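You operate a simulated robot arm through the tools that you are given. There is no shell and no other tool. Be economical: measure what you need, move in short steps, check, and stop when the job is done.

You run a simulated two-armed robot. Do the job below in one go: nothing can be reset, and whatever is moved stays where it is left.

## Task
Take the green checked cloth from the middle of the long worktop and lay it out flat on the worktop between range and sink.

Only the result counts: the job must be done as asked and must still hold three seconds after the hand-in. Knocking over, shifting, dropping, spilling or breaking anything else fails it. Flat cloth is picked up by pressing the open fingertips on it (5 to 10 N) and closing them slowly along it; thin cloth reads only 2 to 8 mm in the jaws.

## Robot
Two 7-joint arms with two-finger parallel grippers on one trunk, on a base that drives. Base frame: it is fixed to the floor where the robot stands at the start and does not move with it; the origin is under the middle of the robot, x ahead of it, y to its left, z up; the surface under the hand at the start is at about z = 910. Readings come in mm, degrees, newtons and seconds.
The left shoulder is at the start at [80, 131, 947], the right one opposite. With the tool pointing down near the work surface each hand reaches from about 380 to 840 mm from the robot's upright axis, wherever it stands, measured 20 degrees to its own side. Places, roughly: green checked cloth [700, -200, 900]; worktop between range and sink [600, -2100, 900]. Payload 1.57 kg a hand.
Tool frame (each hand has its own): the origin (TCP) lies between the finger pads and is the grasp point; the fingertips stand 30 mm ahead of it; z points along the fingers, y is the line along which they close. Largest opening 110 mm; finger width 24, thickness 12; the body of the gripper, 48 by 112 mm, starts 78 mm behind the TCP.
Orientation is told as [roll, pitch, yaw] about the base's x, y, z axes, in that order, counted from this pose: with the fingers straight down and closing along the base's y, the tool's x points along the base's -x, its y along +y and its z along -z.

## Interface
- The arms move only by the tool jog_arm. It takes "left_targets", "right_targets" or both (then of equal length, played together; a hand with none holds still); each is a list of rows, each a list of 3 entries, a list of its own where there are three numbers: the shift along the tool's x, y, z in units of 400 mm (1.0 is 400 mm), then the turn, a rotation vector about the tool's x, y, z in units of 90 degrees (1.0 is 90 degrees), then the opening, from 0 (shut) to 1 (fully open). In form: [[[tx, ty, tz], [wx, wy, wz], gripper], ...]. A call has 1 to 20 rows; each row is the pose to reach, as a shift and turn from the pose commanded when the call began, along the tool's axes at that moment. A call with a number of a shift or a turn outside -1 to 1 is refused whole. A row lasts 0.2 s, in which the tool goes at most 50 mm and 8.6 degrees; a call with a longer step from one row to the next is refused whole, and so is a gripper value outside its range. A pose out of reach is approached as far as the arm can. The call stops where the force on the tool passes 40 N (or 10 N more than at its start, if that is more) or the arm is blocked; 0.2 s more then pass. The fingers move at their own pace (about 108 mm/s each) and stop on an object; they squeeze with about 23 N. The grip force told is the motor's: it shows also when the fingers shut on nothing. Time passes only in rows, and 0.2 s behind the last, so rows that repeat a pose let the fingers close. It gives the time, the measured TCP pose, the force on the tool (base axes), the opening and the grip force at its end, in the units of the frame above (readings bear some noise), with the torque about the TCP (base axes, N m) and any sound that the robot's microphone picked up, and new pictures: "views" is both (left out), scene, wrist or none (wrist: the cameras of the hands that moved).
- Cameras (640 x 400 px; columns grow to the right, rows downward): "scene" is now at [-51.7, -15.7, 1422.4]; the picture's right is [-0.18, -0.98, 0.00], its down [-0.53, 0.10, -0.84] and it looks along [0.83, -0.15, -0.54] (base axes); focal length 250 px, centre (320, 200). "left" rides on the left gripper at [70, -16, -141] in its tool frame; the picture's right is [0.23, 0.97, 0.00], its down [-0.86, 0.20, -0.48] and it looks along [-0.47, 0.11, 0.88] (tool axes); focal length 222 px, centre (320, 200). "right" rides on the right gripper at [70, 16, -141] in its tool frame; the picture's right is [-0.23, 0.97, 0.00], its down [-0.86, -0.20, -0.48] and it looks along [-0.47, -0.11, 0.88] (tool axes); focal length 222 px, centre (320, 200).
- steer(legs): drives the robot by 1 to 6 legs, each [ahead, left, turn to the left] in mm, mm and degrees, along the robot's own axes; the way and the turn of a leg run together, so that a leg with both is an arc; at most 1500 mm and 180 degrees a leg. The arms and the cameras ride along, it lands a little off, and it stops where it bumps. It gives what a move gives, and a new picture of the scene camera.
- aim_head(pan, tilt): turns the head with the scene camera to pan (to the left, within 109 degrees either way) and tilt (down, from -29 to 69), counted from straight ahead of the robot. It gives what a move gives, and a new picture of the scene camera.
- measure_at(camera, pixels): for up to 12 pixels [column, row] of the newest picture of that camera ("zoom" is the newest enlarged one), the place [x, y, z] in the base frame of the surface seen there, good to about 3 mm. The clock stands still meanwhile.
- enlarge(camera, box): a new picture of the part [left, top, right, bottom] of that camera's present view, enlarged. The clock stands still meanwhile.
- job_done(): hands the job in; it is judged then, once.

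Work in short steps. Measure before you move; look again where a grasp or a placing could have gone wrong, and mend it. You have 80 turns and 260 pictures in all, those below and enlarged ones among them. Open the grippers and draw the arms clear of the work before you hand the job in, unless the task says otherwise; then end with one line.

The tools are called after ">>>" as a command line: name --argument value ..., lists and objects as JSON in quotes. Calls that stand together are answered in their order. jog_arm: Moves the arms, as the interface text tells. Its arguments: {"type":"object","properties":{"left_targets":{"type":"array","items":{"type":"array"}},"right_targets":{"type":"array","items":{"type":"array"}},"views":{"type":"string","enum":["both","scene","wrist","none"]}},"required":[]} The other tools are called the same way: steer (legs) drives the base; aim_head (pan, tilt) turns the head that bears the scene camera; measure_at (camera, pixels) gives the place of the surface under pixels of a picture; enlarge (camera, box) takes an enlarged picture of a part of a camera's view; job_done () hands the job in.

At the start:

```text
clock: 0.0
left_eef_pos: [494.2, 134.3, 1078.7]
left_tcp_rot: [0.0, 0.0, 0.0]
left_ft_force: [0.9, 0.0, 0.4]
left_ft_torque: [-0.01, 0.02, 0.0]
left_width: 110.2
left_grasp_force: 0.0
right_eef_pos: [438.5, -349.5, 1049.3]
right_tcp_rot: [0.0, 0.0, 0.0]
right_ft_force: [0.4, 0.0, 0.5]
right_ft_torque: [0.01, -0.03, -0.01]
right_width: 109.9
right_grasp_force: 0.0
robot x, y, heading: [-0.3, 0.9, 0.2]
head pan, tilt: [-10.3, 32.8]
```

scene: 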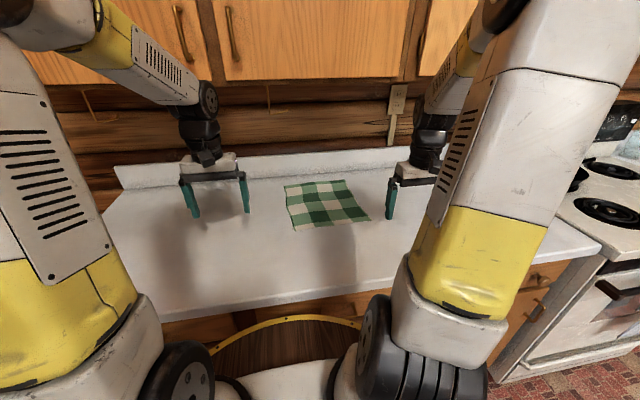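
right: 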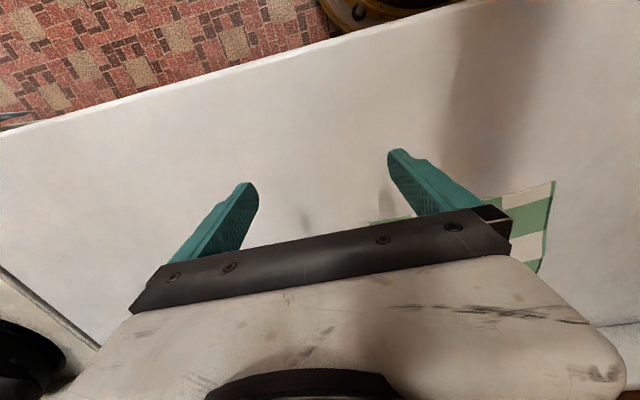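
left: 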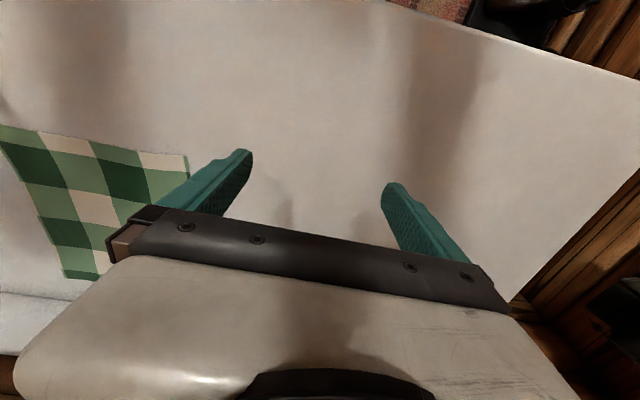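

The cloth shows at about (285,185), (343,180), (371,219), (293,231) in the scene picture. I measure its corners and the worktop around it.

>>> measure_at --camera "scene" --pixels '[[286, 187], [343, 181], [369, 218], [294, 229], [325, 205], [250, 260], [370, 240], [320, 160], [580, 245], [430, 165]]'

>>> enlarge --camera "scene" --box '[250, 150, 410, 250]'

```text
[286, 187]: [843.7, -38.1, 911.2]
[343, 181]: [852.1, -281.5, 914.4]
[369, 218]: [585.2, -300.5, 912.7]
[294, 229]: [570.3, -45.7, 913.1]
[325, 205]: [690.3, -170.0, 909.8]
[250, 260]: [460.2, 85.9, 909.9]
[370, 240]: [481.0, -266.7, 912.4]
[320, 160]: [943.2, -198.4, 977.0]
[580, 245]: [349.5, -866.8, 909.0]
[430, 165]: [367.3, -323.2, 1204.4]
```

```text
4.00 times, centred on (330, 200) of scene
```

zoom: 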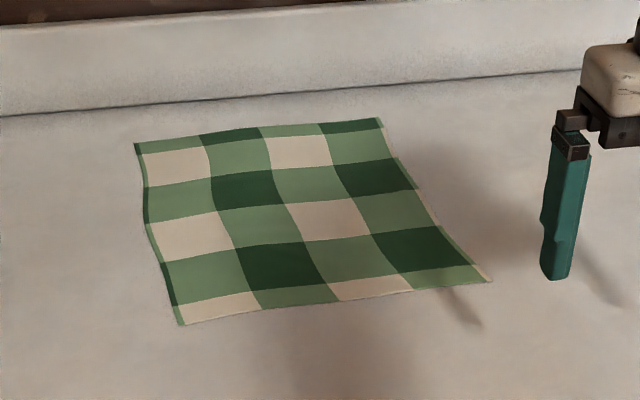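

The cloth measures about 270 × 260 mm (x 570–850, y −300 to −40). I look to the right to see the range, the target worktop and the sink.

>>> aim_head --pan -60 --tilt 25

```text
clock: 1.2
left_eef_pos: [493.9, 133.4, 1077.9]
left_tcp_rot: [0.0, 0.0, 0.0]
left_ft_force: [-0.3, -0.4, 0.7]
left_ft_torque: [0.01, 0.01, 0.01]
left_width: 109.7
left_grasp_force: 0.0
right_eef_pos: [439.2, -348.4, 1050.4]
right_tcp_rot: [-0.1, -0.1, 0.1]
right_ft_force: [-0.4, 0.4, 0.2]
right_ft_torque: [0.0, -0.02, -0.02]
right_width: 109.8
right_grasp_force: 0.0
robot x, y, heading: [2.9, 1.2, 0.1]
head pan, tilt: [-60.0, 25.0]
```

scene: 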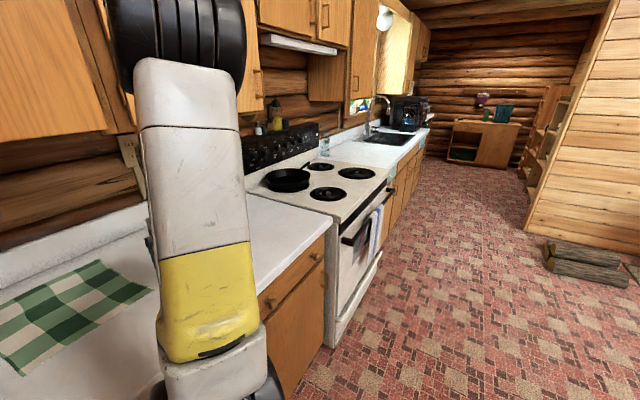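

The range is at (330,190) with a pan on it, and the target worktop lies between it and the sink at (390,138). I enlarge that area and measure it.

>>> enlarge --camera "scene" --box '[240, 90, 440, 215]'

>>> measure_at --camera "scene" --pixels '[[329, 162], [385, 167], [400, 157], [352, 145], [334, 200], [390, 172], [372, 150], [322, 235], [346, 243], [325, 232], [430, 128], [260, 192]]'

```text
3.20 times, centred on (340, 152) of scene
```

zoom: 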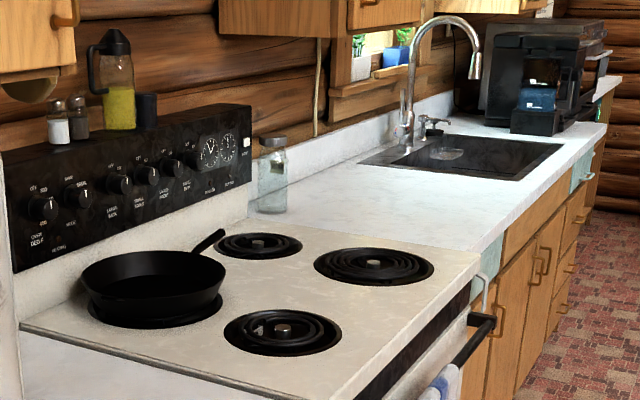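

```text
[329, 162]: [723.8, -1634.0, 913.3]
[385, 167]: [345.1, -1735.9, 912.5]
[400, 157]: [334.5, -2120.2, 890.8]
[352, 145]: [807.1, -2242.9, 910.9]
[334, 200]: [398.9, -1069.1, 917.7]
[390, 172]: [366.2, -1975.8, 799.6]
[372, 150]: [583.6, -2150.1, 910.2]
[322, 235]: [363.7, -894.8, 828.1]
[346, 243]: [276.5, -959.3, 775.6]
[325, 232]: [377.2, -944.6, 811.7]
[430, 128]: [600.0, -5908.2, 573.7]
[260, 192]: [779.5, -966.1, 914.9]
```

The target worktop starts at about y −1740 (front edge x≈340), with a jar at the back near the range. First I centre the robot on the cloth.

>>> steer --legs '[[0, -170, 0]]'

>>> aim_head --pan 0 --tilt 42

```text
clock: 2.6
left_eef_pos: [494.2, -32.0, 1078.2]
left_tcp_rot: [0.0, -0.1, 0.1]
left_ft_force: [0.9, 0.3, 0.3]
left_ft_torque: [-0.02, 0.01, -0.01]
left_width: 110.1
left_grasp_force: 0.1
right_eef_pos: [439.7, -515.0, 1049.8]
right_tcp_rot: [-0.1, 0.0, 0.3]
right_ft_force: [0.2, -0.8, 0.8]
right_ft_torque: [0.01, 0.01, -0.03]
right_width: 109.9
right_grasp_force: 0.1
robot x, y, heading: [3.0, -165.9, 0.1]
head pan, tilt: [-60.0, 25.0]
```

scene: 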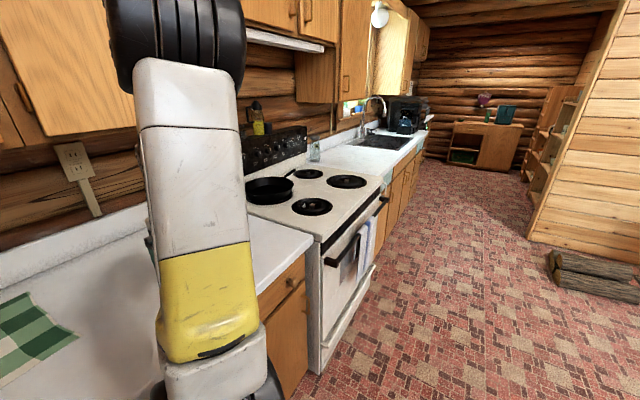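

```text
clock: 3.9
left_eef_pos: [493.2, -31.9, 1078.6]
left_tcp_rot: [0.1, 0.1, 0.2]
left_ft_force: [1.1, -0.2, -0.7]
left_ft_torque: [-0.02, 0.01, 0.0]
left_width: 109.9
left_grasp_force: 0.0
right_eef_pos: [440.2, -515.5, 1050.2]
right_tcp_rot: [-0.1, 0.0, 0.2]
right_ft_force: [0.2, 0.6, -0.5]
right_ft_torque: [0.0, -0.01, 0.0]
right_width: 109.9
right_grasp_force: 0.1
robot x, y, heading: [1.2, -167.0, 0.3]
head pan, tilt: [0.0, 42.0]
```

scene: 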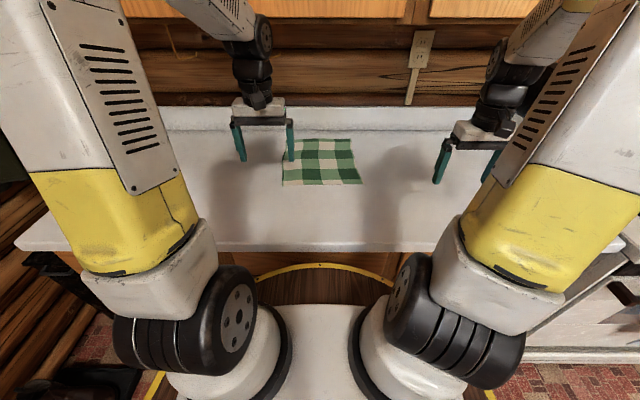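

>>> measure_at --camera "scene" --pixels '[[283, 184], [362, 183], [351, 140], [290, 140], [290, 180], [350, 180], [320, 200], [320, 250]]'

>>> enlarge --camera "scene" --box '[240, 115, 400, 215]'

```text
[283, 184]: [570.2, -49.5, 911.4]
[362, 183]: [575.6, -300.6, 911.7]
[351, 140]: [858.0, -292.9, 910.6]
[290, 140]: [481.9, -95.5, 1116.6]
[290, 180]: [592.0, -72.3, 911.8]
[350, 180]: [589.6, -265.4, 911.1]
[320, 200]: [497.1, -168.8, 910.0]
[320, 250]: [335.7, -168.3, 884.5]
```

```text
4.00 times, centred on (320, 165) of scene
```

zoom: 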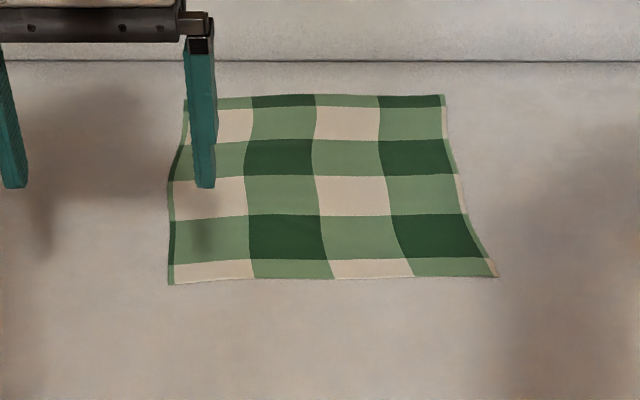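

The near corners are at about (570,−50) and (576,−300). I move both hands, partly open, to hover above points just inside those corners.

>>> jog_arm --left_targets '[[[-0.032, -0.018, 0.036], [0, 0, 0], 0.4], [[-0.064, -0.036, 0.071], [0, 0, 0], 0.4], [[-0.097, -0.054, 0.107], [0, 0, 0], 0.4], [[-0.129, -0.073, 0.142], [0, 0, 0], 0.4], [[-0.161, -0.091, 0.178], [0, 0, 0], 0.4], [[-0.193, -0.109, 0.213], [0, 0, 0], 0.4], [[-0.225, -0.127, 0.249], [0, 0, 0], 0.4], [[-0.2575, -0.145, 0.284], [0, 0, 0], 0.4], [[-0.2575, -0.145, 0.284], [0, 0, 0], 0.4]]' --right_targets '[[[-0.049, 0.08, 0.027], [0, 0, 0], 0.4], [[-0.098, 0.161, 0.053], [0, 0, 0], 0.4], [[-0.147, 0.241, 0.08], [0, 0, 0], 0.4], [[-0.196, 0.322, 0.106], [0, 0, 0], 0.4], [[-0.245, 0.402, 0.133], [0, 0, 0], 0.4], [[-0.294, 0.483, 0.159], [0, 0, 0], 0.4], [[-0.343, 0.563, 0.186], [0, 0, 0], 0.4], [[-0.3925, 0.644, 0.2125], [0, 0, 0], 0.4], [[-0.3925, 0.644, 0.2125], [0, 0, 0], 0.4]]'

```text
clock: 5.9
left_eef_pos: [597.6, -90.5, 963.9]
left_tcp_rot: [0.0, 0.0, 0.3]
left_ft_force: [-0.2, 0.0, -0.7]
left_ft_torque: [0.0, 0.0, -0.04]
left_width: 44.0
left_grasp_force: 0.0
right_eef_pos: [595.4, -256.7, 964.7]
right_tcp_rot: [0.0, 0.0, 0.2]
right_ft_force: [-0.1, 0.8, -0.5]
right_ft_torque: [-0.01, 0.01, 0.04]
right_width: 44.1
right_grasp_force: 0.2
robot x, y, heading: [1.4, -165.3, 0.4]
head pan, tilt: [0.0, 42.0]
```

scene: 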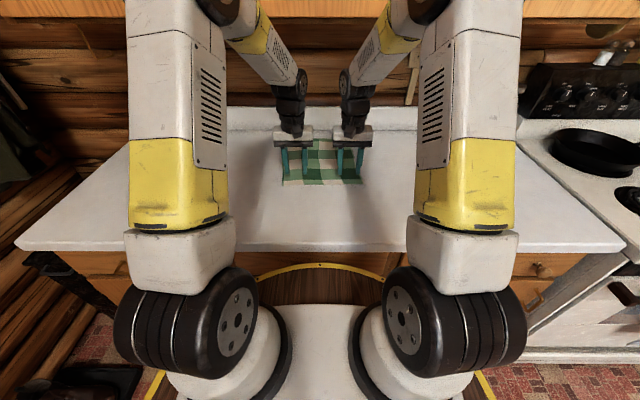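
right: 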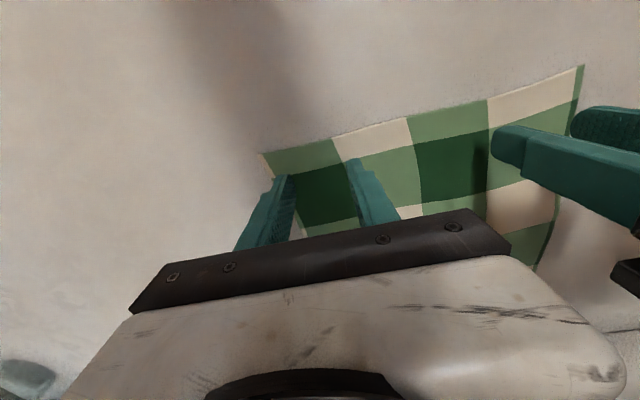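
left: 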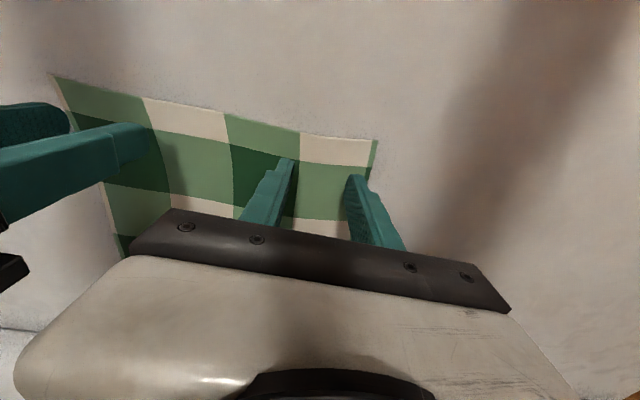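

Both finger pairs hover inside the near corners. I lower gently to contact and read the force.

>>> jog_arm --left_targets '[[[0, 0, 0.02], [0, 0, 0], 0.4], [[0, 0, 0.04], [0, 0, 0], 0.4], [[0, 0, 0.05], [0, 0, 0], 0.4], [[0, 0, 0.056], [0, 0, 0], 0.4], [[0, 0, 0.06], [0, 0, 0], 0.4]]' --right_targets '[[[0, 0, 0.02], [0, 0, 0], 0.4], [[0, 0, 0.04], [0, 0, 0], 0.4], [[0, 0, 0.05], [0, 0, 0], 0.4], [[0, 0, 0.056], [0, 0, 0], 0.4], [[0, 0, 0.06], [0, 0, 0], 0.4]]' --views "none"

```text
clock: 7.1
left_eef_pos: [597.1, -89.2, 942.2]
left_tcp_rot: [0.1, 0.0, 0.1]
left_ft_force: [0.1, -0.6, 1.4]
left_ft_torque: [0.02, 0.01, 0.0]
left_width: 43.9
left_grasp_force: 0.1
right_eef_pos: [596.5, -257.4, 941.2]
right_tcp_rot: [0.0, 0.0, 0.3]
right_ft_force: [-1.2, 0.5, 7.0]
right_ft_torque: [-0.05, 0.05, -0.01]
right_width: 44.0
right_grasp_force: 0.2
robot x, y, heading: [0.7, -169.4, 0.2]
head pan, tilt: [0.0, 42.0]
```

Right presses 7 N, left only just touches. I lower the left 1 mm more.

>>> jog_arm --left_targets '[[[0, 0, 0.0025], [0, 0, 0], 0.4], [[0, 0, 0.004], [0, 0, 0], 0.4]]' --views "none"

```text
clock: 7.7
left_eef_pos: [597.2, -88.2, 941.2]
left_tcp_rot: [-0.1, -0.1, 0.2]
left_ft_force: [-4.6, 0.2, 23.4]
left_ft_torque: [0.16, 0.2, 0.0]
left_width: 43.9
left_grasp_force: 0.0
right_eef_pos: [595.5, -257.2, 941.5]
right_tcp_rot: [0.0, -0.1, 0.3]
right_ft_force: [0.8, 1.5, 6.1]
right_ft_torque: [-0.02, 0.01, 0.02]
right_width: 43.7
right_grasp_force: 0.1
robot x, y, heading: [3.3, -168.9, 0.3]
head pan, tilt: [0.0, 42.0]
```

Left now presses 23 N; I ease it up about 1 mm.

>>> jog_arm --left_targets '[[[0, 0, -0.0024], [0, 0, 0], 0.4], [[0, 0, -0.0024], [0, 0, 0], 0.4]]' --views "none"

```text
clock: 8.3
left_eef_pos: [597.6, -88.4, 941.0]
left_tcp_rot: [0.0, -0.1, 0.3]
left_ft_force: [1.6, -0.9, 18.8]
left_ft_torque: [0.15, -0.01, -0.04]
left_width: 44.3
left_grasp_force: 0.1
right_eef_pos: [595.4, -257.0, 940.9]
right_tcp_rot: [-0.1, 0.0, 0.3]
right_ft_force: [0.1, 1.3, 9.5]
right_ft_torque: [-0.03, 0.04, -0.01]
right_width: 43.8
right_grasp_force: 0.1
robot x, y, heading: [1.0, -169.4, 0.2]
head pan, tilt: [0.0, 42.0]
```

Still 19 N; a further small lift on the left.

>>> jog_arm --left_targets '[[[0, 0, -0.0018], [0, 0, 0], 0.4], [[0, 0, -0.0018], [0, 0, 0], 0.4]]' --views "none"

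```text
clock: 8.9
left_eef_pos: [595.1, -88.8, 940.4]
left_tcp_rot: [0.1, -0.1, 0.2]
left_ft_force: [1.9, -2.4, 8.9]
left_ft_torque: [-0.02, -0.08, -0.02]
left_width: 44.1
left_grasp_force: 0.1
right_eef_pos: [596.4, -257.9, 940.3]
right_tcp_rot: [0.0, 0.1, 0.1]
right_ft_force: [-0.6, 2.8, 12.0]
right_ft_torque: [-0.05, 0.08, 0.01]
right_width: 43.9
right_grasp_force: 0.1
robot x, y, heading: [1.9, -165.3, -0.1]
head pan, tilt: [0.0, 42.0]
```

About 9 N and 12 N: I close both pairs of fingers slowly along the cloth.

>>> jog_arm --left_targets '[[[0, 0, 0], [0, 0, 0], 0.37], [[0, 0, 0], [0, 0, 0], 0.34], [[0, 0, 0], [0, 0, 0], 0.31], [[0, 0, 0], [0, 0, 0], 0.28], [[0, 0, 0], [0, 0, 0], 0.25], [[0, 0, 0], [0, 0, 0], 0.22], [[0, 0, 0], [0, 0, 0], 0.19], [[0, 0, 0], [0, 0, 0], 0.16], [[0, 0, 0], [0, 0, 0], 0.13], [[0, 0, 0], [0, 0, 0], 0.1], [[0, 0, 0], [0, 0, 0], 0.07], [[0, 0, 0], [0, 0, 0], 0.04], [[0, 0, 0], [0, 0, 0], 0.02], [[0, 0, 0], [0, 0, 0], 0], [[0, 0, 0], [0, 0, 0], 0], [[0, 0, 0], [0, 0, 0], 0]]' --right_targets '[[[0, 0, -0.0008], [0, 0, 0], 0.37], [[0, 0, -0.0008], [0, 0, 0], 0.34], [[0, 0, -0.0008], [0, 0, 0], 0.31], [[0, 0, -0.0008], [0, 0, 0], 0.28], [[0, 0, -0.0008], [0, 0, 0], 0.25], [[0, 0, -0.0008], [0, 0, 0], 0.22], [[0, 0, -0.0008], [0, 0, 0], 0.19], [[0, 0, -0.0008], [0, 0, 0], 0.16], [[0, 0, -0.0008], [0, 0, 0], 0.13], [[0, 0, -0.0008], [0, 0, 0], 0.1], [[0, 0, -0.0008], [0, 0, 0], 0.07], [[0, 0, -0.0008], [0, 0, 0], 0.04], [[0, 0, -0.0008], [0, 0, 0], 0.02], [[0, 0, -0.0008], [0, 0, 0], 0], [[0, 0, -0.0008], [0, 0, 0], 0], [[0, 0, -0.0008], [0, 0, 0], 0]]'

```text
clock: 12.3
left_eef_pos: [597.1, -88.5, 941.4]
left_tcp_rot: [0.1, 0.0, 0.2]
left_ft_force: [0.9, -5.6, 4.0]
left_ft_torque: [-0.18, 0.0, 0.03]
left_width: 1.7
left_grasp_force: 23.4
right_eef_pos: [596.2, -257.8, 941.1]
right_tcp_rot: [0.0, 0.0, 0.2]
right_ft_force: [-0.2, 4.2, 5.4]
right_ft_torque: [0.12, 0.02, 0.0]
right_width: 2.3
right_grasp_force: 22.5
robot x, y, heading: [3.4, -164.8, 0.2]
head pan, tilt: [0.0, 42.0]
```

scene: 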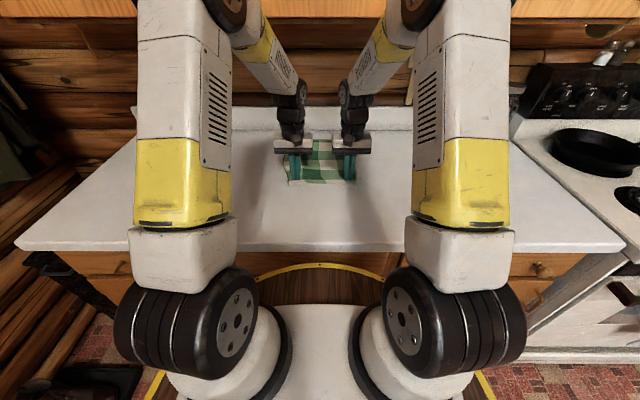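
right: 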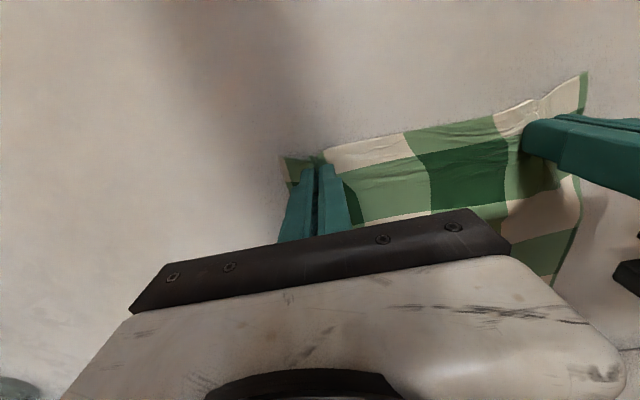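
left: 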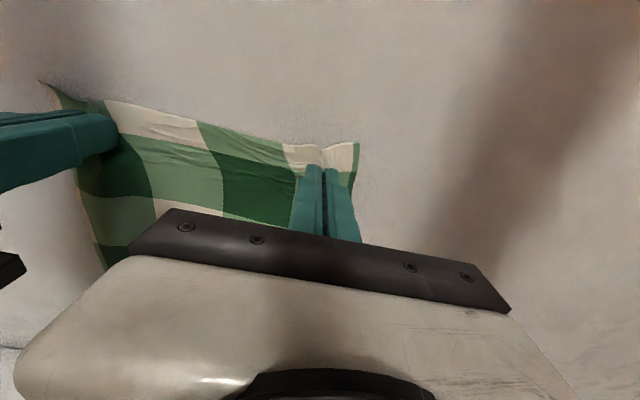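

The cloth is drawn between both pairs of fingers (widths 1.7 and 2.3 mm). I lift 80 mm to check the grip.

>>> jog_arm --left_targets '[[[0, 0, -0.05], [0, 0, 0], 0], [[0, 0, -0.1], [0, 0, 0], 0], [[0, 0, -0.15], [0, 0, 0], 0], [[0, 0, -0.2], [0, 0, 0], 0]]' --right_targets '[[[0, 0, -0.05], [0, 0, 0], 0], [[0, 0, -0.1], [0, 0, 0], 0], [[0, 0, -0.15], [0, 0, 0], 0], [[0, 0, -0.2], [0, 0, 0], 0]]'

```text
clock: 13.3
left_eef_pos: [597.3, -89.5, 1023.4]
left_tcp_rot: [0.0, 0.1, 0.2]
left_ft_force: [-0.2, -4.3, -0.1]
left_ft_torque: [-0.16, 0.02, 0.0]
left_width: 1.4
left_grasp_force: 23.3
right_eef_pos: [596.9, -257.1, 1021.8]
right_tcp_rot: [0.1, 0.0, 0.3]
right_ft_force: [0.1, 4.1, 0.7]
right_ft_torque: [0.14, 0.02, 0.04]
right_width: 2.2
right_grasp_force: 23.2
robot x, y, heading: [1.7, -168.8, 0.2]
head pan, tilt: [0.0, 42.0]
```

scene: 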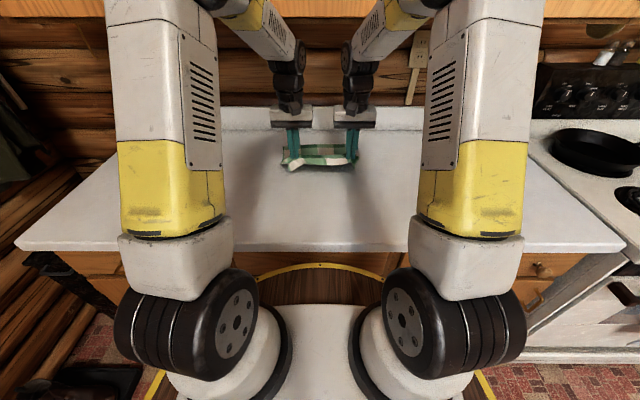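
right: 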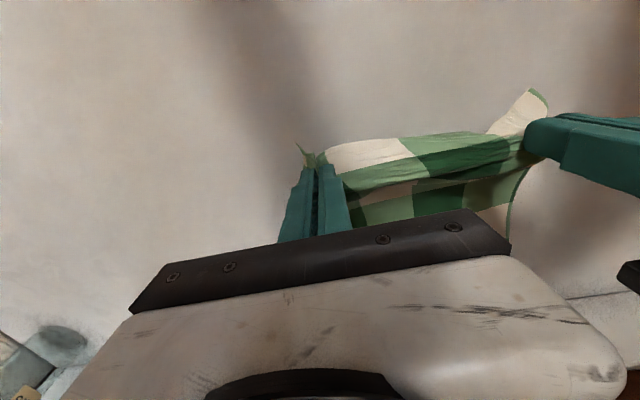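
left: 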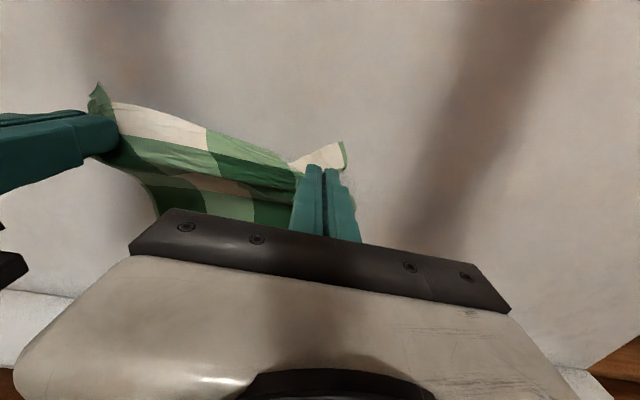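

Both hands hold the cloth, taut at about 4 N. I raise it to hang clear, draw it back a little, and relax the tension by a few mm.

>>> jog_arm --left_targets '[[[0.04, -0.005, -0.08], [0, 0, 0], 0], [[0.08, -0.005, -0.16], [0, 0, 0], 0], [[0.12, -0.005, -0.24], [0, 0, 0], 0], [[0.16, -0.005, -0.32], [0, 0, 0], 0], [[0.2, -0.005, -0.4], [0, 0, 0], 0], [[0.24, -0.005, -0.48], [0, 0, 0], 0], [[0.28, -0.005, -0.54], [0, 0, 0], 0]]' --right_targets '[[[0.04, 0.005, -0.08], [0, 0, 0], 0], [[0.08, 0.005, -0.16], [0, 0, 0], 0], [[0.12, 0.005, -0.24], [0, 0, 0], 0], [[0.16, 0.005, -0.32], [0, 0, 0], 0], [[0.2, 0.005, -0.4], [0, 0, 0], 0], [[0.24, 0.005, -0.48], [0, 0, 0], 0], [[0.28, 0.005, -0.54], [0, 0, 0], 0]]'

```text
clock: 14.9
left_eef_pos: [485.1, -90.2, 1238.7]
left_tcp_rot: [0.0, 0.1, 0.4]
left_ft_force: [0.6, -1.6, -1.1]
left_ft_torque: [-0.04, 0.06, -0.01]
left_width: 1.6
left_grasp_force: 23.4
right_eef_pos: [485.0, -255.3, 1235.7]
right_tcp_rot: [0.0, 0.1, 0.2]
right_ft_force: [0.7, 1.3, 0.7]
right_ft_torque: [0.06, 0.01, 0.02]
right_width: 2.2
right_grasp_force: 22.8
robot x, y, heading: [1.4, -170.5, 0.1]
head pan, tilt: [0.0, 42.0]
```

scene: 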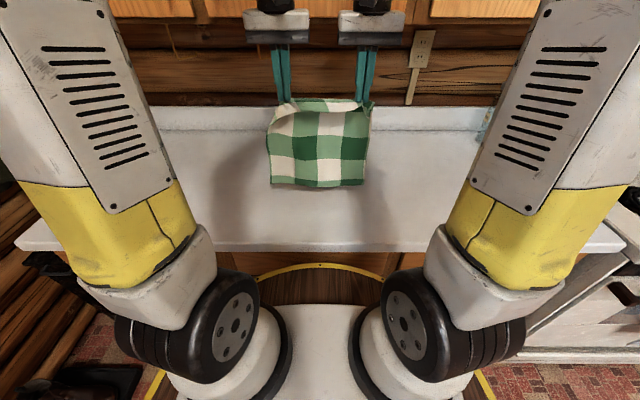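
right: 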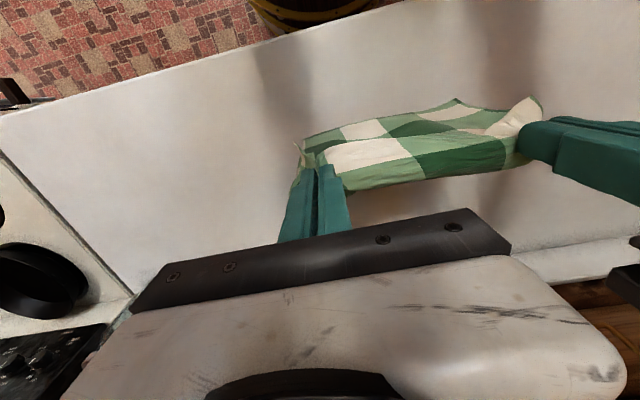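
left: 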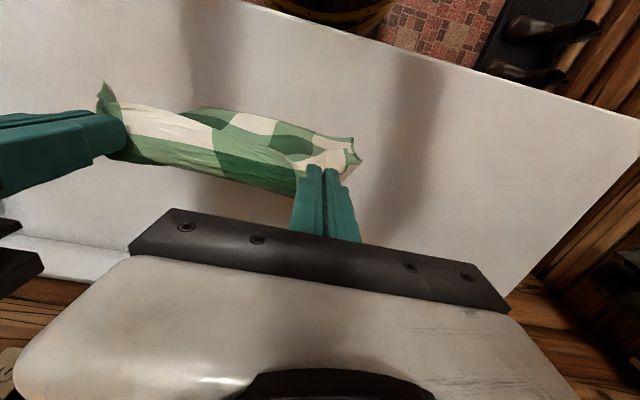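

The cloth hangs well from both hands. I back off 350 mm so everything clears the range, then drive right towards the target worktop.

>>> steer --legs '[[-350, 0, 0], [0, -950, 0], [0, -950, 0]]'

```text
clock: 26.4
left_eef_pos: [157.9, -1994.0, 1238.2]
left_tcp_rot: [0.0, 0.1, 2.0]
left_ft_force: [0.1, -1.7, 0.3]
left_ft_torque: [-0.04, -0.03, -0.01]
left_width: 1.6
left_grasp_force: 22.9
right_eef_pos: [162.4, -2157.4, 1235.0]
right_tcp_rot: [0.0, -0.1, 1.9]
right_ft_force: [-0.1, 1.4, 0.0]
right_ft_torque: [0.03, 0.0, 0.01]
right_width: 2.1
right_grasp_force: 23.1
robot x, y, heading: [-324.7, -2084.0, 1.9]
head pan, tilt: [0.0, 42.0]
```

scene: 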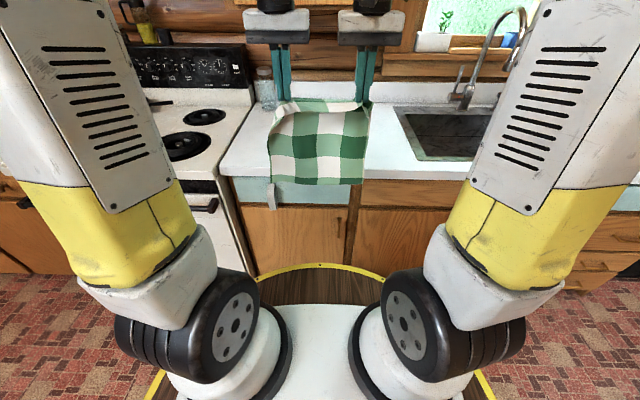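

The robot stands before the target; range edge near (222,172)–(250,105), sink rim near (395,108)–(412,158), jar at (266,90). I measure these.

>>> measure_at --camera "scene" --pixels '[[225, 172], [250, 108], [394, 110], [412, 160], [385, 177], [266, 105], [378, 120], [240, 150], [385, 150], [380, 104], [455, 100], [258, 90]]'

>>> enlarge --camera "scene" --box '[200, 50, 440, 200]'

```text
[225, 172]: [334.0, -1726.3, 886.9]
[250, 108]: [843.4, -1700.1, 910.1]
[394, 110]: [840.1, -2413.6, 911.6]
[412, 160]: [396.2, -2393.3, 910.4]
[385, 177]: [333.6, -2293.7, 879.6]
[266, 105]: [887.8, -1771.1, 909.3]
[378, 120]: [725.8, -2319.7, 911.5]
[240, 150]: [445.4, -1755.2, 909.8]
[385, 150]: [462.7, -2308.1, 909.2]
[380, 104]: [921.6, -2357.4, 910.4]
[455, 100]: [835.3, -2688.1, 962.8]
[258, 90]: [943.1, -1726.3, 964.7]
```

```text
2.67 times, centred on (320, 125) of scene
```

zoom: 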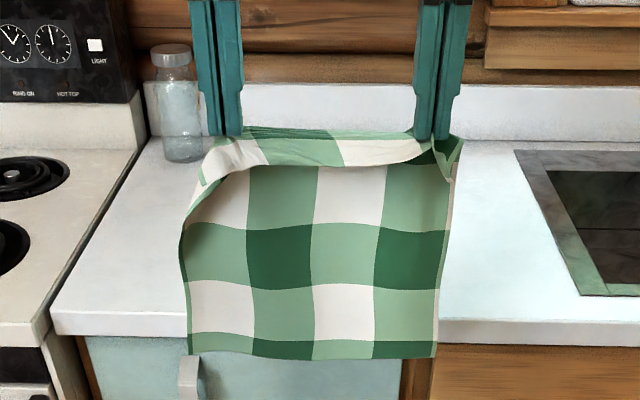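

The free strip is y −1735 to −2393, x 340–930; its middle is y≈−2065. I straighten the heading, shift slightly left, and drive in 310 mm.

>>> steer --legs '[[0, 25, -1.8], [310, 0, 0]]'

>>> aim_head --pan 0 --tilt 15

```text
clock: 28.9
left_eef_pos: [479.4, -1986.3, 1237.3]
left_tcp_rot: [0.0, 0.0, -0.2]
left_ft_force: [0.5, -1.3, 0.4]
left_ft_torque: [-0.06, 0.01, 0.01]
left_width: 1.7
left_grasp_force: 23.0
right_eef_pos: [474.9, -2149.7, 1235.6]
right_tcp_rot: [0.0, 0.1, -0.2]
right_ft_force: [-0.4, 1.0, -0.9]
right_ft_torque: [0.04, 0.0, 0.06]
right_width: 2.2
right_grasp_force: 23.2
robot x, y, heading: [-1.3, -2062.6, -0.0]
head pan, tilt: [0.0, 42.0]
```

scene: 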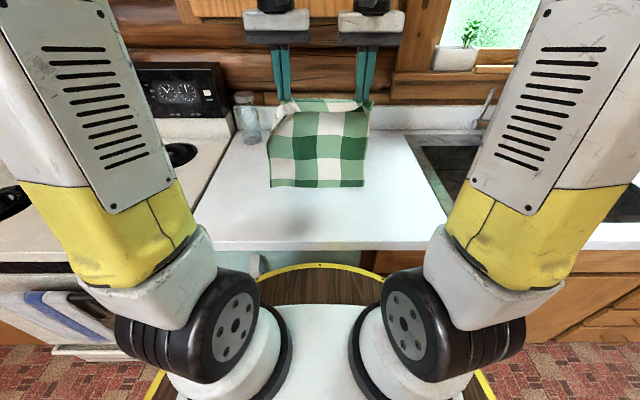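

```text
clock: 29.8
left_eef_pos: [478.2, -1986.8, 1236.9]
left_tcp_rot: [0.0, 0.0, -0.1]
left_ft_force: [-0.4, -2.4, -0.1]
left_ft_torque: [-0.03, 0.0, 0.01]
left_width: 1.3
left_grasp_force: 22.9
right_eef_pos: [476.0, -2150.2, 1236.0]
right_tcp_rot: [0.0, 0.0, -0.2]
right_ft_force: [0.0, 1.6, 0.8]
right_ft_torque: [0.02, 0.03, 0.0]
right_width: 2.5
right_grasp_force: 22.7
robot x, y, heading: [-9.6, -2058.1, -0.2]
head pan, tilt: [0.0, 15.0]
```

scene: 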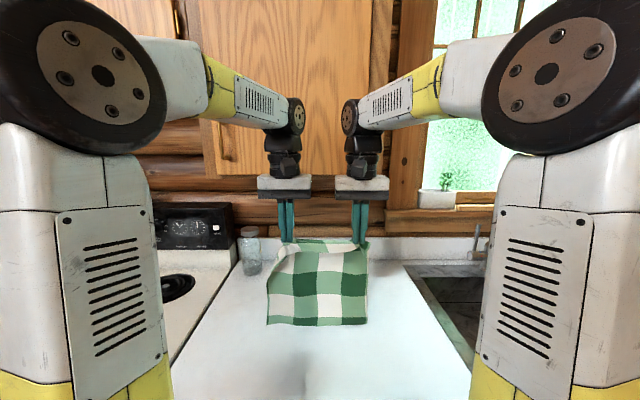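

An upper cabinet stands ahead (door bottom near row 172). I measure it before reaching forward, along with the lower edge of the cloth.

>>> measure_at --camera "scene" --pixels '[[240, 172], [320, 170], [240, 100], [335, 60], [380, 100], [230, 180], [275, 320], [318, 322], [362, 320], [285, 160], [364, 160], [420, 205]]'

```text
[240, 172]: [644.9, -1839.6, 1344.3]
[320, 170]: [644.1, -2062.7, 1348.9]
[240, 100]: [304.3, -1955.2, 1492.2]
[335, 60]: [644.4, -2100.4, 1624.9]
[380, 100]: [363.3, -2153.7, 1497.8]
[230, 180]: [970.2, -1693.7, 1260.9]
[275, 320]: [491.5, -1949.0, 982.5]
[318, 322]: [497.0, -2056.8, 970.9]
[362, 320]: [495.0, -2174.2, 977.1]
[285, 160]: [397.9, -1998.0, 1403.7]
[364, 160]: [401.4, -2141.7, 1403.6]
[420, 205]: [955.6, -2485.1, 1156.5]
```

The cabinet's face is at x≈644 with its bottom at z≈1345, so I tilt the tools 45° (tips forward, wrists back) while moving the cloth forward to x≈700.

>>> jog_arm --left_targets '[[[-0.03, 0, 0.012], [0, -0.0625, 0], 0], [[-0.09, 0, 0.024], [0, -0.125, 0], 0], [[-0.16, 0, 0.035], [0, -0.1875, 0], 0], [[-0.24, 0, 0.046], [0, -0.25, 0], 0], [[-0.32, 0, 0.058], [0, -0.3125, 0], 0], [[-0.4, 0, 0.07], [0, -0.375, 0], 0], [[-0.48, 0, 0.081], [0, -0.4375, 0], 0], [[-0.555, 0, 0.0925], [0, -0.5, 0], 0], [[-0.555, 0, 0.0925], [0, -0.5, 0], 0]]' --right_targets '[[[-0.03, 0, 0.012], [0, -0.0625, 0], 0], [[-0.09, 0, 0.024], [0, -0.125, 0], 0], [[-0.16, 0, 0.035], [0, -0.1875, 0], 0], [[-0.24, 0, 0.046], [0, -0.25, 0], 0], [[-0.32, 0, 0.058], [0, -0.3125, 0], 0], [[-0.4, 0, 0.07], [0, -0.375, 0], 0], [[-0.48, 0, 0.081], [0, -0.4375, 0], 0], [[-0.555, 0, 0.0925], [0, -0.5, 0], 0], [[-0.555, 0, 0.0925], [0, -0.5, 0], 0]]'

```text
clock: 31.8
left_eef_pos: [701.0, -1987.7, 1199.5]
left_tcp_rot: [0.0, -45.2, -0.3]
left_ft_force: [0.5, 0.1, 0.2]
left_ft_torque: [-0.02, 0.02, 0.0]
left_width: 1.9
left_grasp_force: 23.2
right_eef_pos: [699.6, -2149.8, 1197.7]
right_tcp_rot: [0.0, -44.9, -0.2]
right_ft_force: [-0.1, 0.4, 0.4]
right_ft_torque: [0.0, -0.01, 0.01]
right_width: 2.1
right_grasp_force: 22.5
robot x, y, heading: [-10.6, -2061.1, -0.0]
head pan, tilt: [0.0, 15.0]
```

scene: 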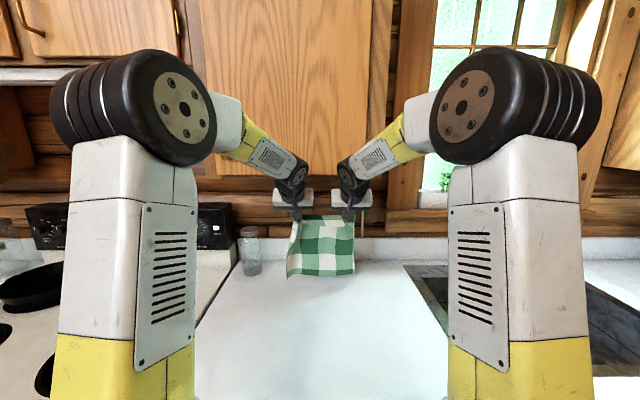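
right: 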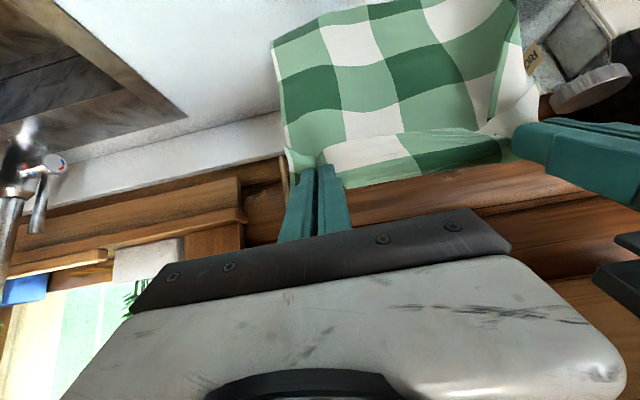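
left: 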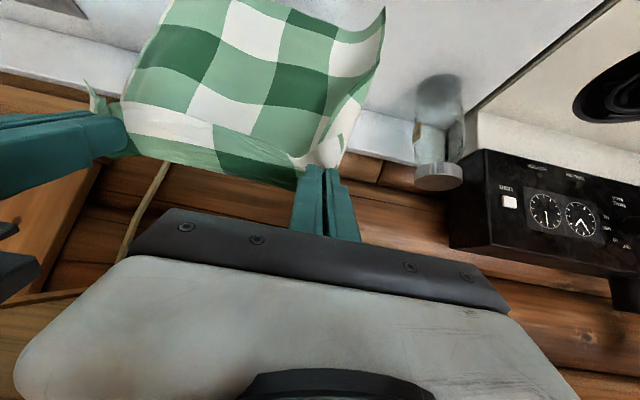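

The cloth hangs over the back of the worktop, clear of the jar. I tilt the head down and measure its lower edge.

>>> aim_head --pan 0 --tilt 40

>>> enlarge --camera "scene" --box '[220, 60, 420, 185]'

```text
clock: 32.7
left_eef_pos: [701.1, -1988.3, 1199.5]
left_tcp_rot: [0.0, -45.0, -0.1]
left_ft_force: [0.6, -0.5, 0.5]
left_ft_torque: [0.01, -0.04, -0.04]
left_width: 1.4
left_grasp_force: 23.0
right_eef_pos: [697.5, -2149.2, 1197.8]
right_tcp_rot: [-0.1, -45.0, -0.2]
right_ft_force: [0.4, -0.1, 0.0]
right_ft_torque: [0.0, -0.01, -0.02]
right_width: 2.3
right_grasp_force: 23.0
robot x, y, heading: [-7.8, -2058.5, -0.1]
head pan, tilt: [0.0, 40.0]
```

scene: 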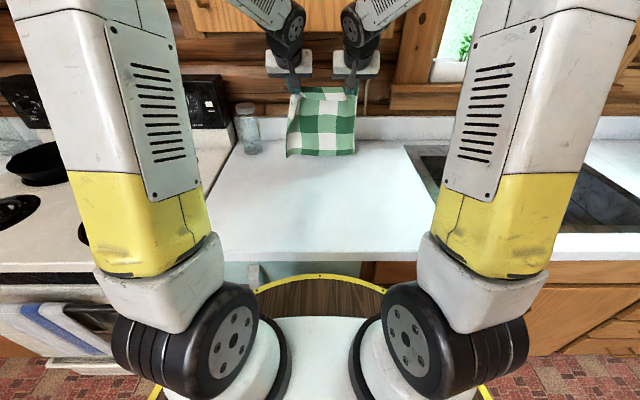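

```text
3.20 times, centred on (320, 122) of scene
```

zoom: 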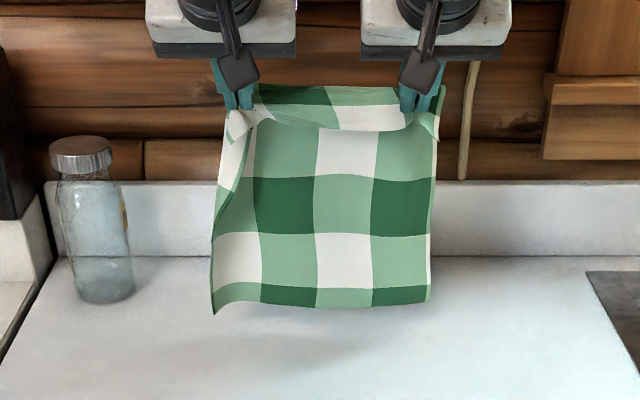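

>>> measure_at --camera "zoom" --pixels '[[214, 310], [250, 298], [340, 302], [426, 298], [240, 110], [410, 115], [330, 125], [340, 200], [230, 220]]'

```text
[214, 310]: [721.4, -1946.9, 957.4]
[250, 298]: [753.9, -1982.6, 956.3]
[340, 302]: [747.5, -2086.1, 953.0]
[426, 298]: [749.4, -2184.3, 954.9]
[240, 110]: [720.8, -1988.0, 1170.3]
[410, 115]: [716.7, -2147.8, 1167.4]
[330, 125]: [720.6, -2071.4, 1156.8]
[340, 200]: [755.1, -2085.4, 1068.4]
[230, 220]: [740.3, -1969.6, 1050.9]
```

The lower edge is at z≈955. I lower 35 mm until it nearly touches, widen the hands 2 mm each, then come down and back along a 45° line slowly so the cloth lays out forward.

>>> jog_arm --left_targets '[[[0.031, 0.005, 0.031], [0, 0, 0], 0], [[0.0619, 0.005, 0.0619], [0, 0, 0], 0], [[0.0619, 0.005, 0.0619], [0, 0, 0], 0], [[0.1, 0.005, 0.0619], [0, 0, 0], 0], [[0.14, 0.005, 0.0619], [0, 0, 0], 0], [[0.18, 0.005, 0.0619], [0, 0, 0], 0], [[0.22, 0.005, 0.0619], [0, 0, 0], 0], [[0.26, 0.005, 0.0619], [0, 0, 0], 0], [[0.3, 0.005, 0.0619], [0, 0, 0], 0]]' --right_targets '[[[0.031, -0.005, 0.031], [0, 0, 0], 0], [[0.0619, -0.005, 0.0619], [0, 0, 0], 0], [[0.0619, -0.005, 0.0619], [0, 0, 0], 0], [[0.1, -0.005, 0.0619], [0, 0, 0], 0], [[0.14, -0.005, 0.0619], [0, 0, 0], 0], [[0.18, -0.005, 0.0619], [0, 0, 0], 0], [[0.22, -0.005, 0.0619], [0, 0, 0], 0], [[0.26, -0.005, 0.0619], [0, 0, 0], 0], [[0.3, -0.005, 0.0619], [0, 0, 0], 0]]'

>>> enlarge --camera "scene" --box '[220, 60, 420, 185]'

```text
clock: 34.7
left_eef_pos: [633.0, -1986.0, 1098.7]
left_tcp_rot: [0.0, -45.0, -0.1]
left_ft_force: [-0.1, -2.3, 0.5]
left_ft_torque: [-0.02, -0.02, -0.07]
left_width: 1.2
left_grasp_force: 23.2
right_eef_pos: [630.3, -2152.6, 1095.9]
right_tcp_rot: [-0.1, -45.0, -0.1]
right_ft_force: [-0.8, 2.8, -0.4]
right_ft_torque: [0.02, -0.02, 0.1]
right_width: 1.8
right_grasp_force: 22.6
robot x, y, heading: [-7.6, -2057.6, -0.2]
head pan, tilt: [0.0, 40.0]
```

scene: 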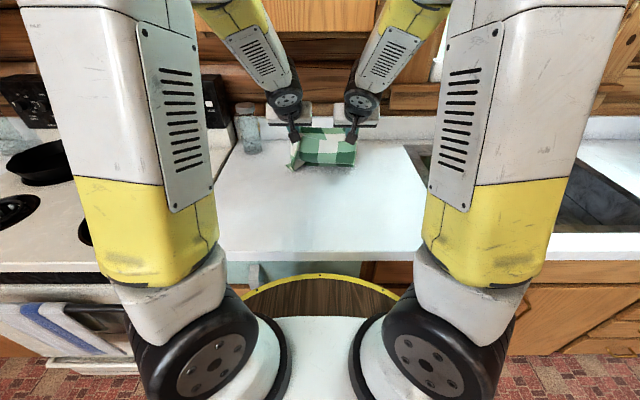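
right: 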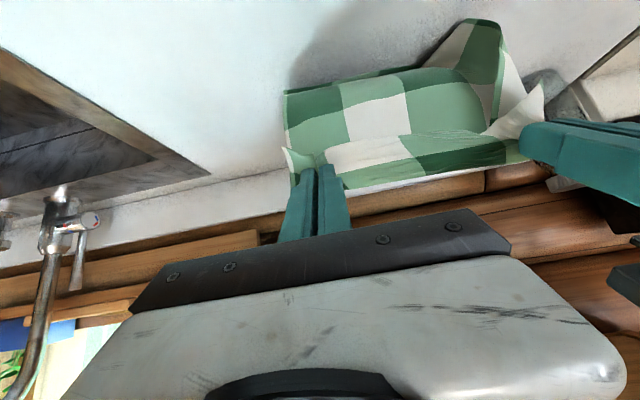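
left: 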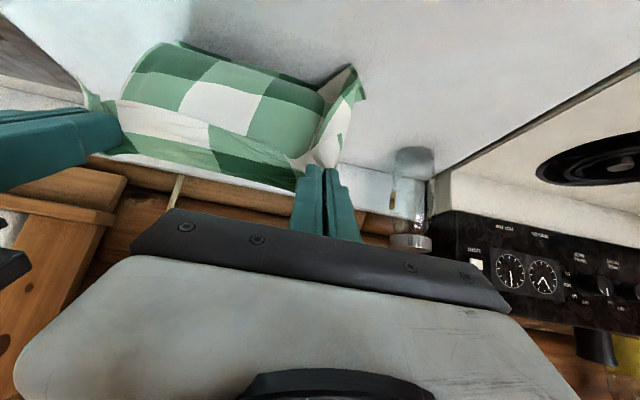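

```text
3.20 times, centred on (320, 122) of scene
```

zoom: 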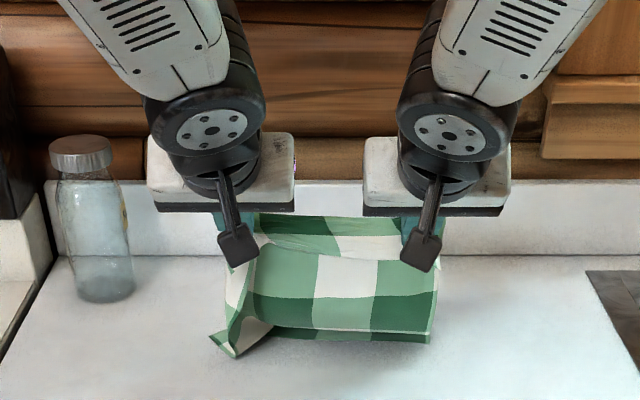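

The lower left corner curls towards the robot at zoom (232,350), and the cloth bulges. I measure to see which way the lower edge lies.

>>> measure_at --camera "zoom" --pixels '[[233, 354], [260, 335], [340, 336], [425, 340], [340, 310], [340, 270], [340, 240], [400, 320], [235, 310], [400, 336], [330, 350]]'

>>> measure_at --camera "right" --pixels '[[290, 95], [350, 78], [430, 66], [475, 22], [310, 120], [390, 100], [350, 140]]'

```text
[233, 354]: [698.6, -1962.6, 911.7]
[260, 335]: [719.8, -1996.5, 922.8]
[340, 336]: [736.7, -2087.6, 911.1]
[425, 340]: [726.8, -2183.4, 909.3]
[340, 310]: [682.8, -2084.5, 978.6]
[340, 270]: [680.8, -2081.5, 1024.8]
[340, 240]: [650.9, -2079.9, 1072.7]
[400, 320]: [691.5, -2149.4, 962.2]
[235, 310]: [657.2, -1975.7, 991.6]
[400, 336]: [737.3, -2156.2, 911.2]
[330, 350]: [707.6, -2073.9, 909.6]
```

```text
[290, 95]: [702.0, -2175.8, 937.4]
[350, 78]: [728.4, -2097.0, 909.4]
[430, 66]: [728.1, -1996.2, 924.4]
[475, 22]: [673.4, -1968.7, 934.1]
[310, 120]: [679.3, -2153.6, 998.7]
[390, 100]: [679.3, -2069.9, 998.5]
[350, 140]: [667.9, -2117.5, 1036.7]
```

The lower edge lies forward (x≈737) of the bulge (x≈683), so it is laying out the right way. I continue down and back another 100 mm each way.

>>> jog_arm --left_targets '[[[0.04, 0, 0], [0, 0, 0], 0], [[0.08, 0, 0], [0, 0, 0], 0], [[0.12, 0, 0], [0, 0, 0], 0], [[0.16, 0, 0], [0, 0, 0], 0], [[0.2, 0, 0], [0, 0, 0], 0], [[0.24, 0, 0], [0, 0, 0], 0], [[0.28, 0, 0], [0, 0, 0], 0], [[0.32, 0, 0], [0, 0, 0], 0], [[0.354, 0, 0], [0, 0, 0], 0]]' --right_targets '[[[0.04, 0, 0], [0, 0, 0], 0], [[0.08, 0, 0], [0, 0, 0], 0], [[0.12, 0, 0], [0, 0, 0], 0], [[0.16, 0, 0], [0, 0, 0], 0], [[0.2, 0, 0], [0, 0, 0], 0], [[0.24, 0, 0], [0, 0, 0], 0], [[0.28, 0, 0], [0, 0, 0], 0], [[0.32, 0, 0], [0, 0, 0], 0], [[0.354, 0, 0], [0, 0, 0], 0]]'

>>> enlarge --camera "scene" --box '[220, 60, 420, 185]'

```text
clock: 36.7
left_eef_pos: [536.4, -1985.0, 1021.8]
left_tcp_rot: [-10.1, -46.3, 8.3]
left_ft_force: [-0.1, 0.1, -0.3]
left_ft_torque: [-0.02, -0.01, 0.01]
left_width: 1.5
left_grasp_force: 23.2
right_eef_pos: [533.1, -2150.3, 1018.5]
right_tcp_rot: [8.7, -46.6, -7.2]
right_ft_force: [-0.3, -1.0, -0.5]
right_ft_torque: [0.0, 0.02, 0.02]
right_width: 2.1
right_grasp_force: 22.3
robot x, y, heading: [-8.7, -2061.6, 0.0]
head pan, tilt: [0.0, 40.0]
```

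scene: 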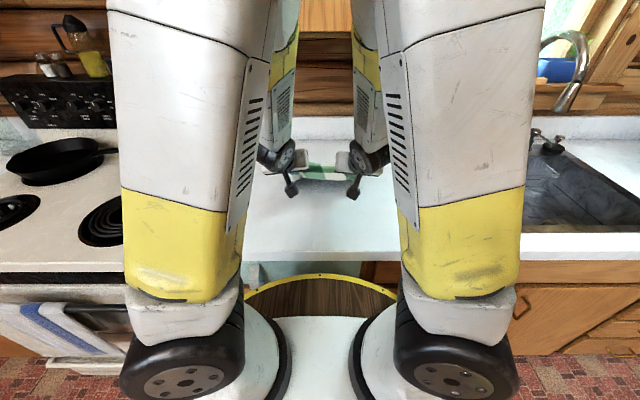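
right: 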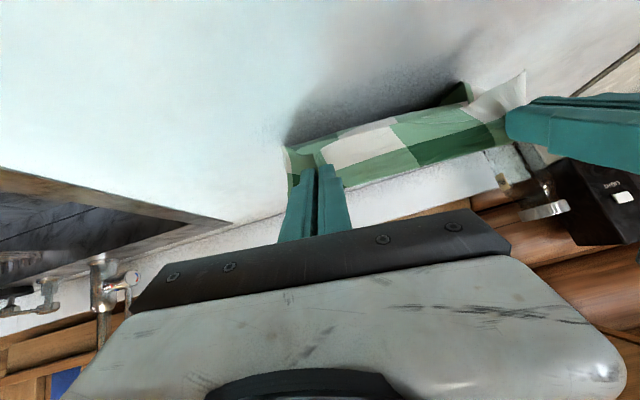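
left: 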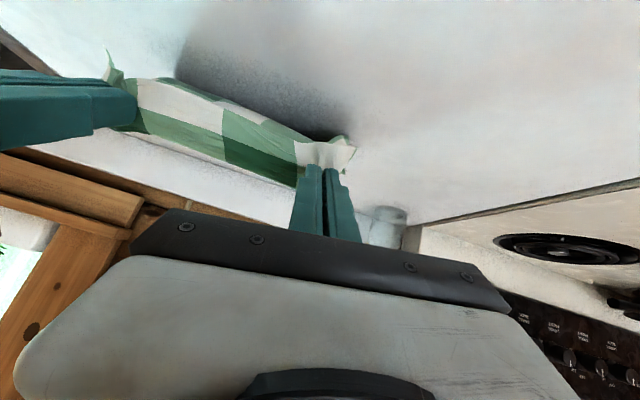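

```text
3.20 times, centred on (320, 122) of scene
```

zoom: 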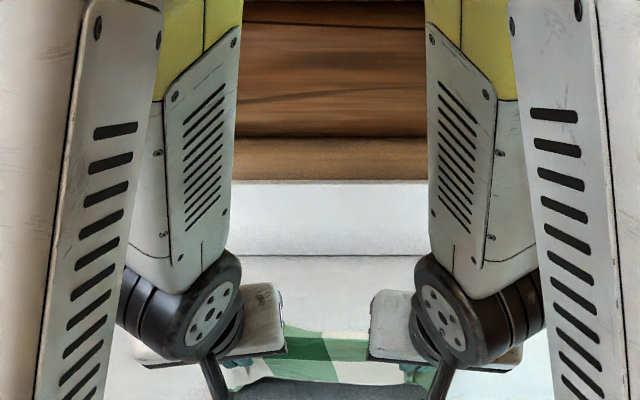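

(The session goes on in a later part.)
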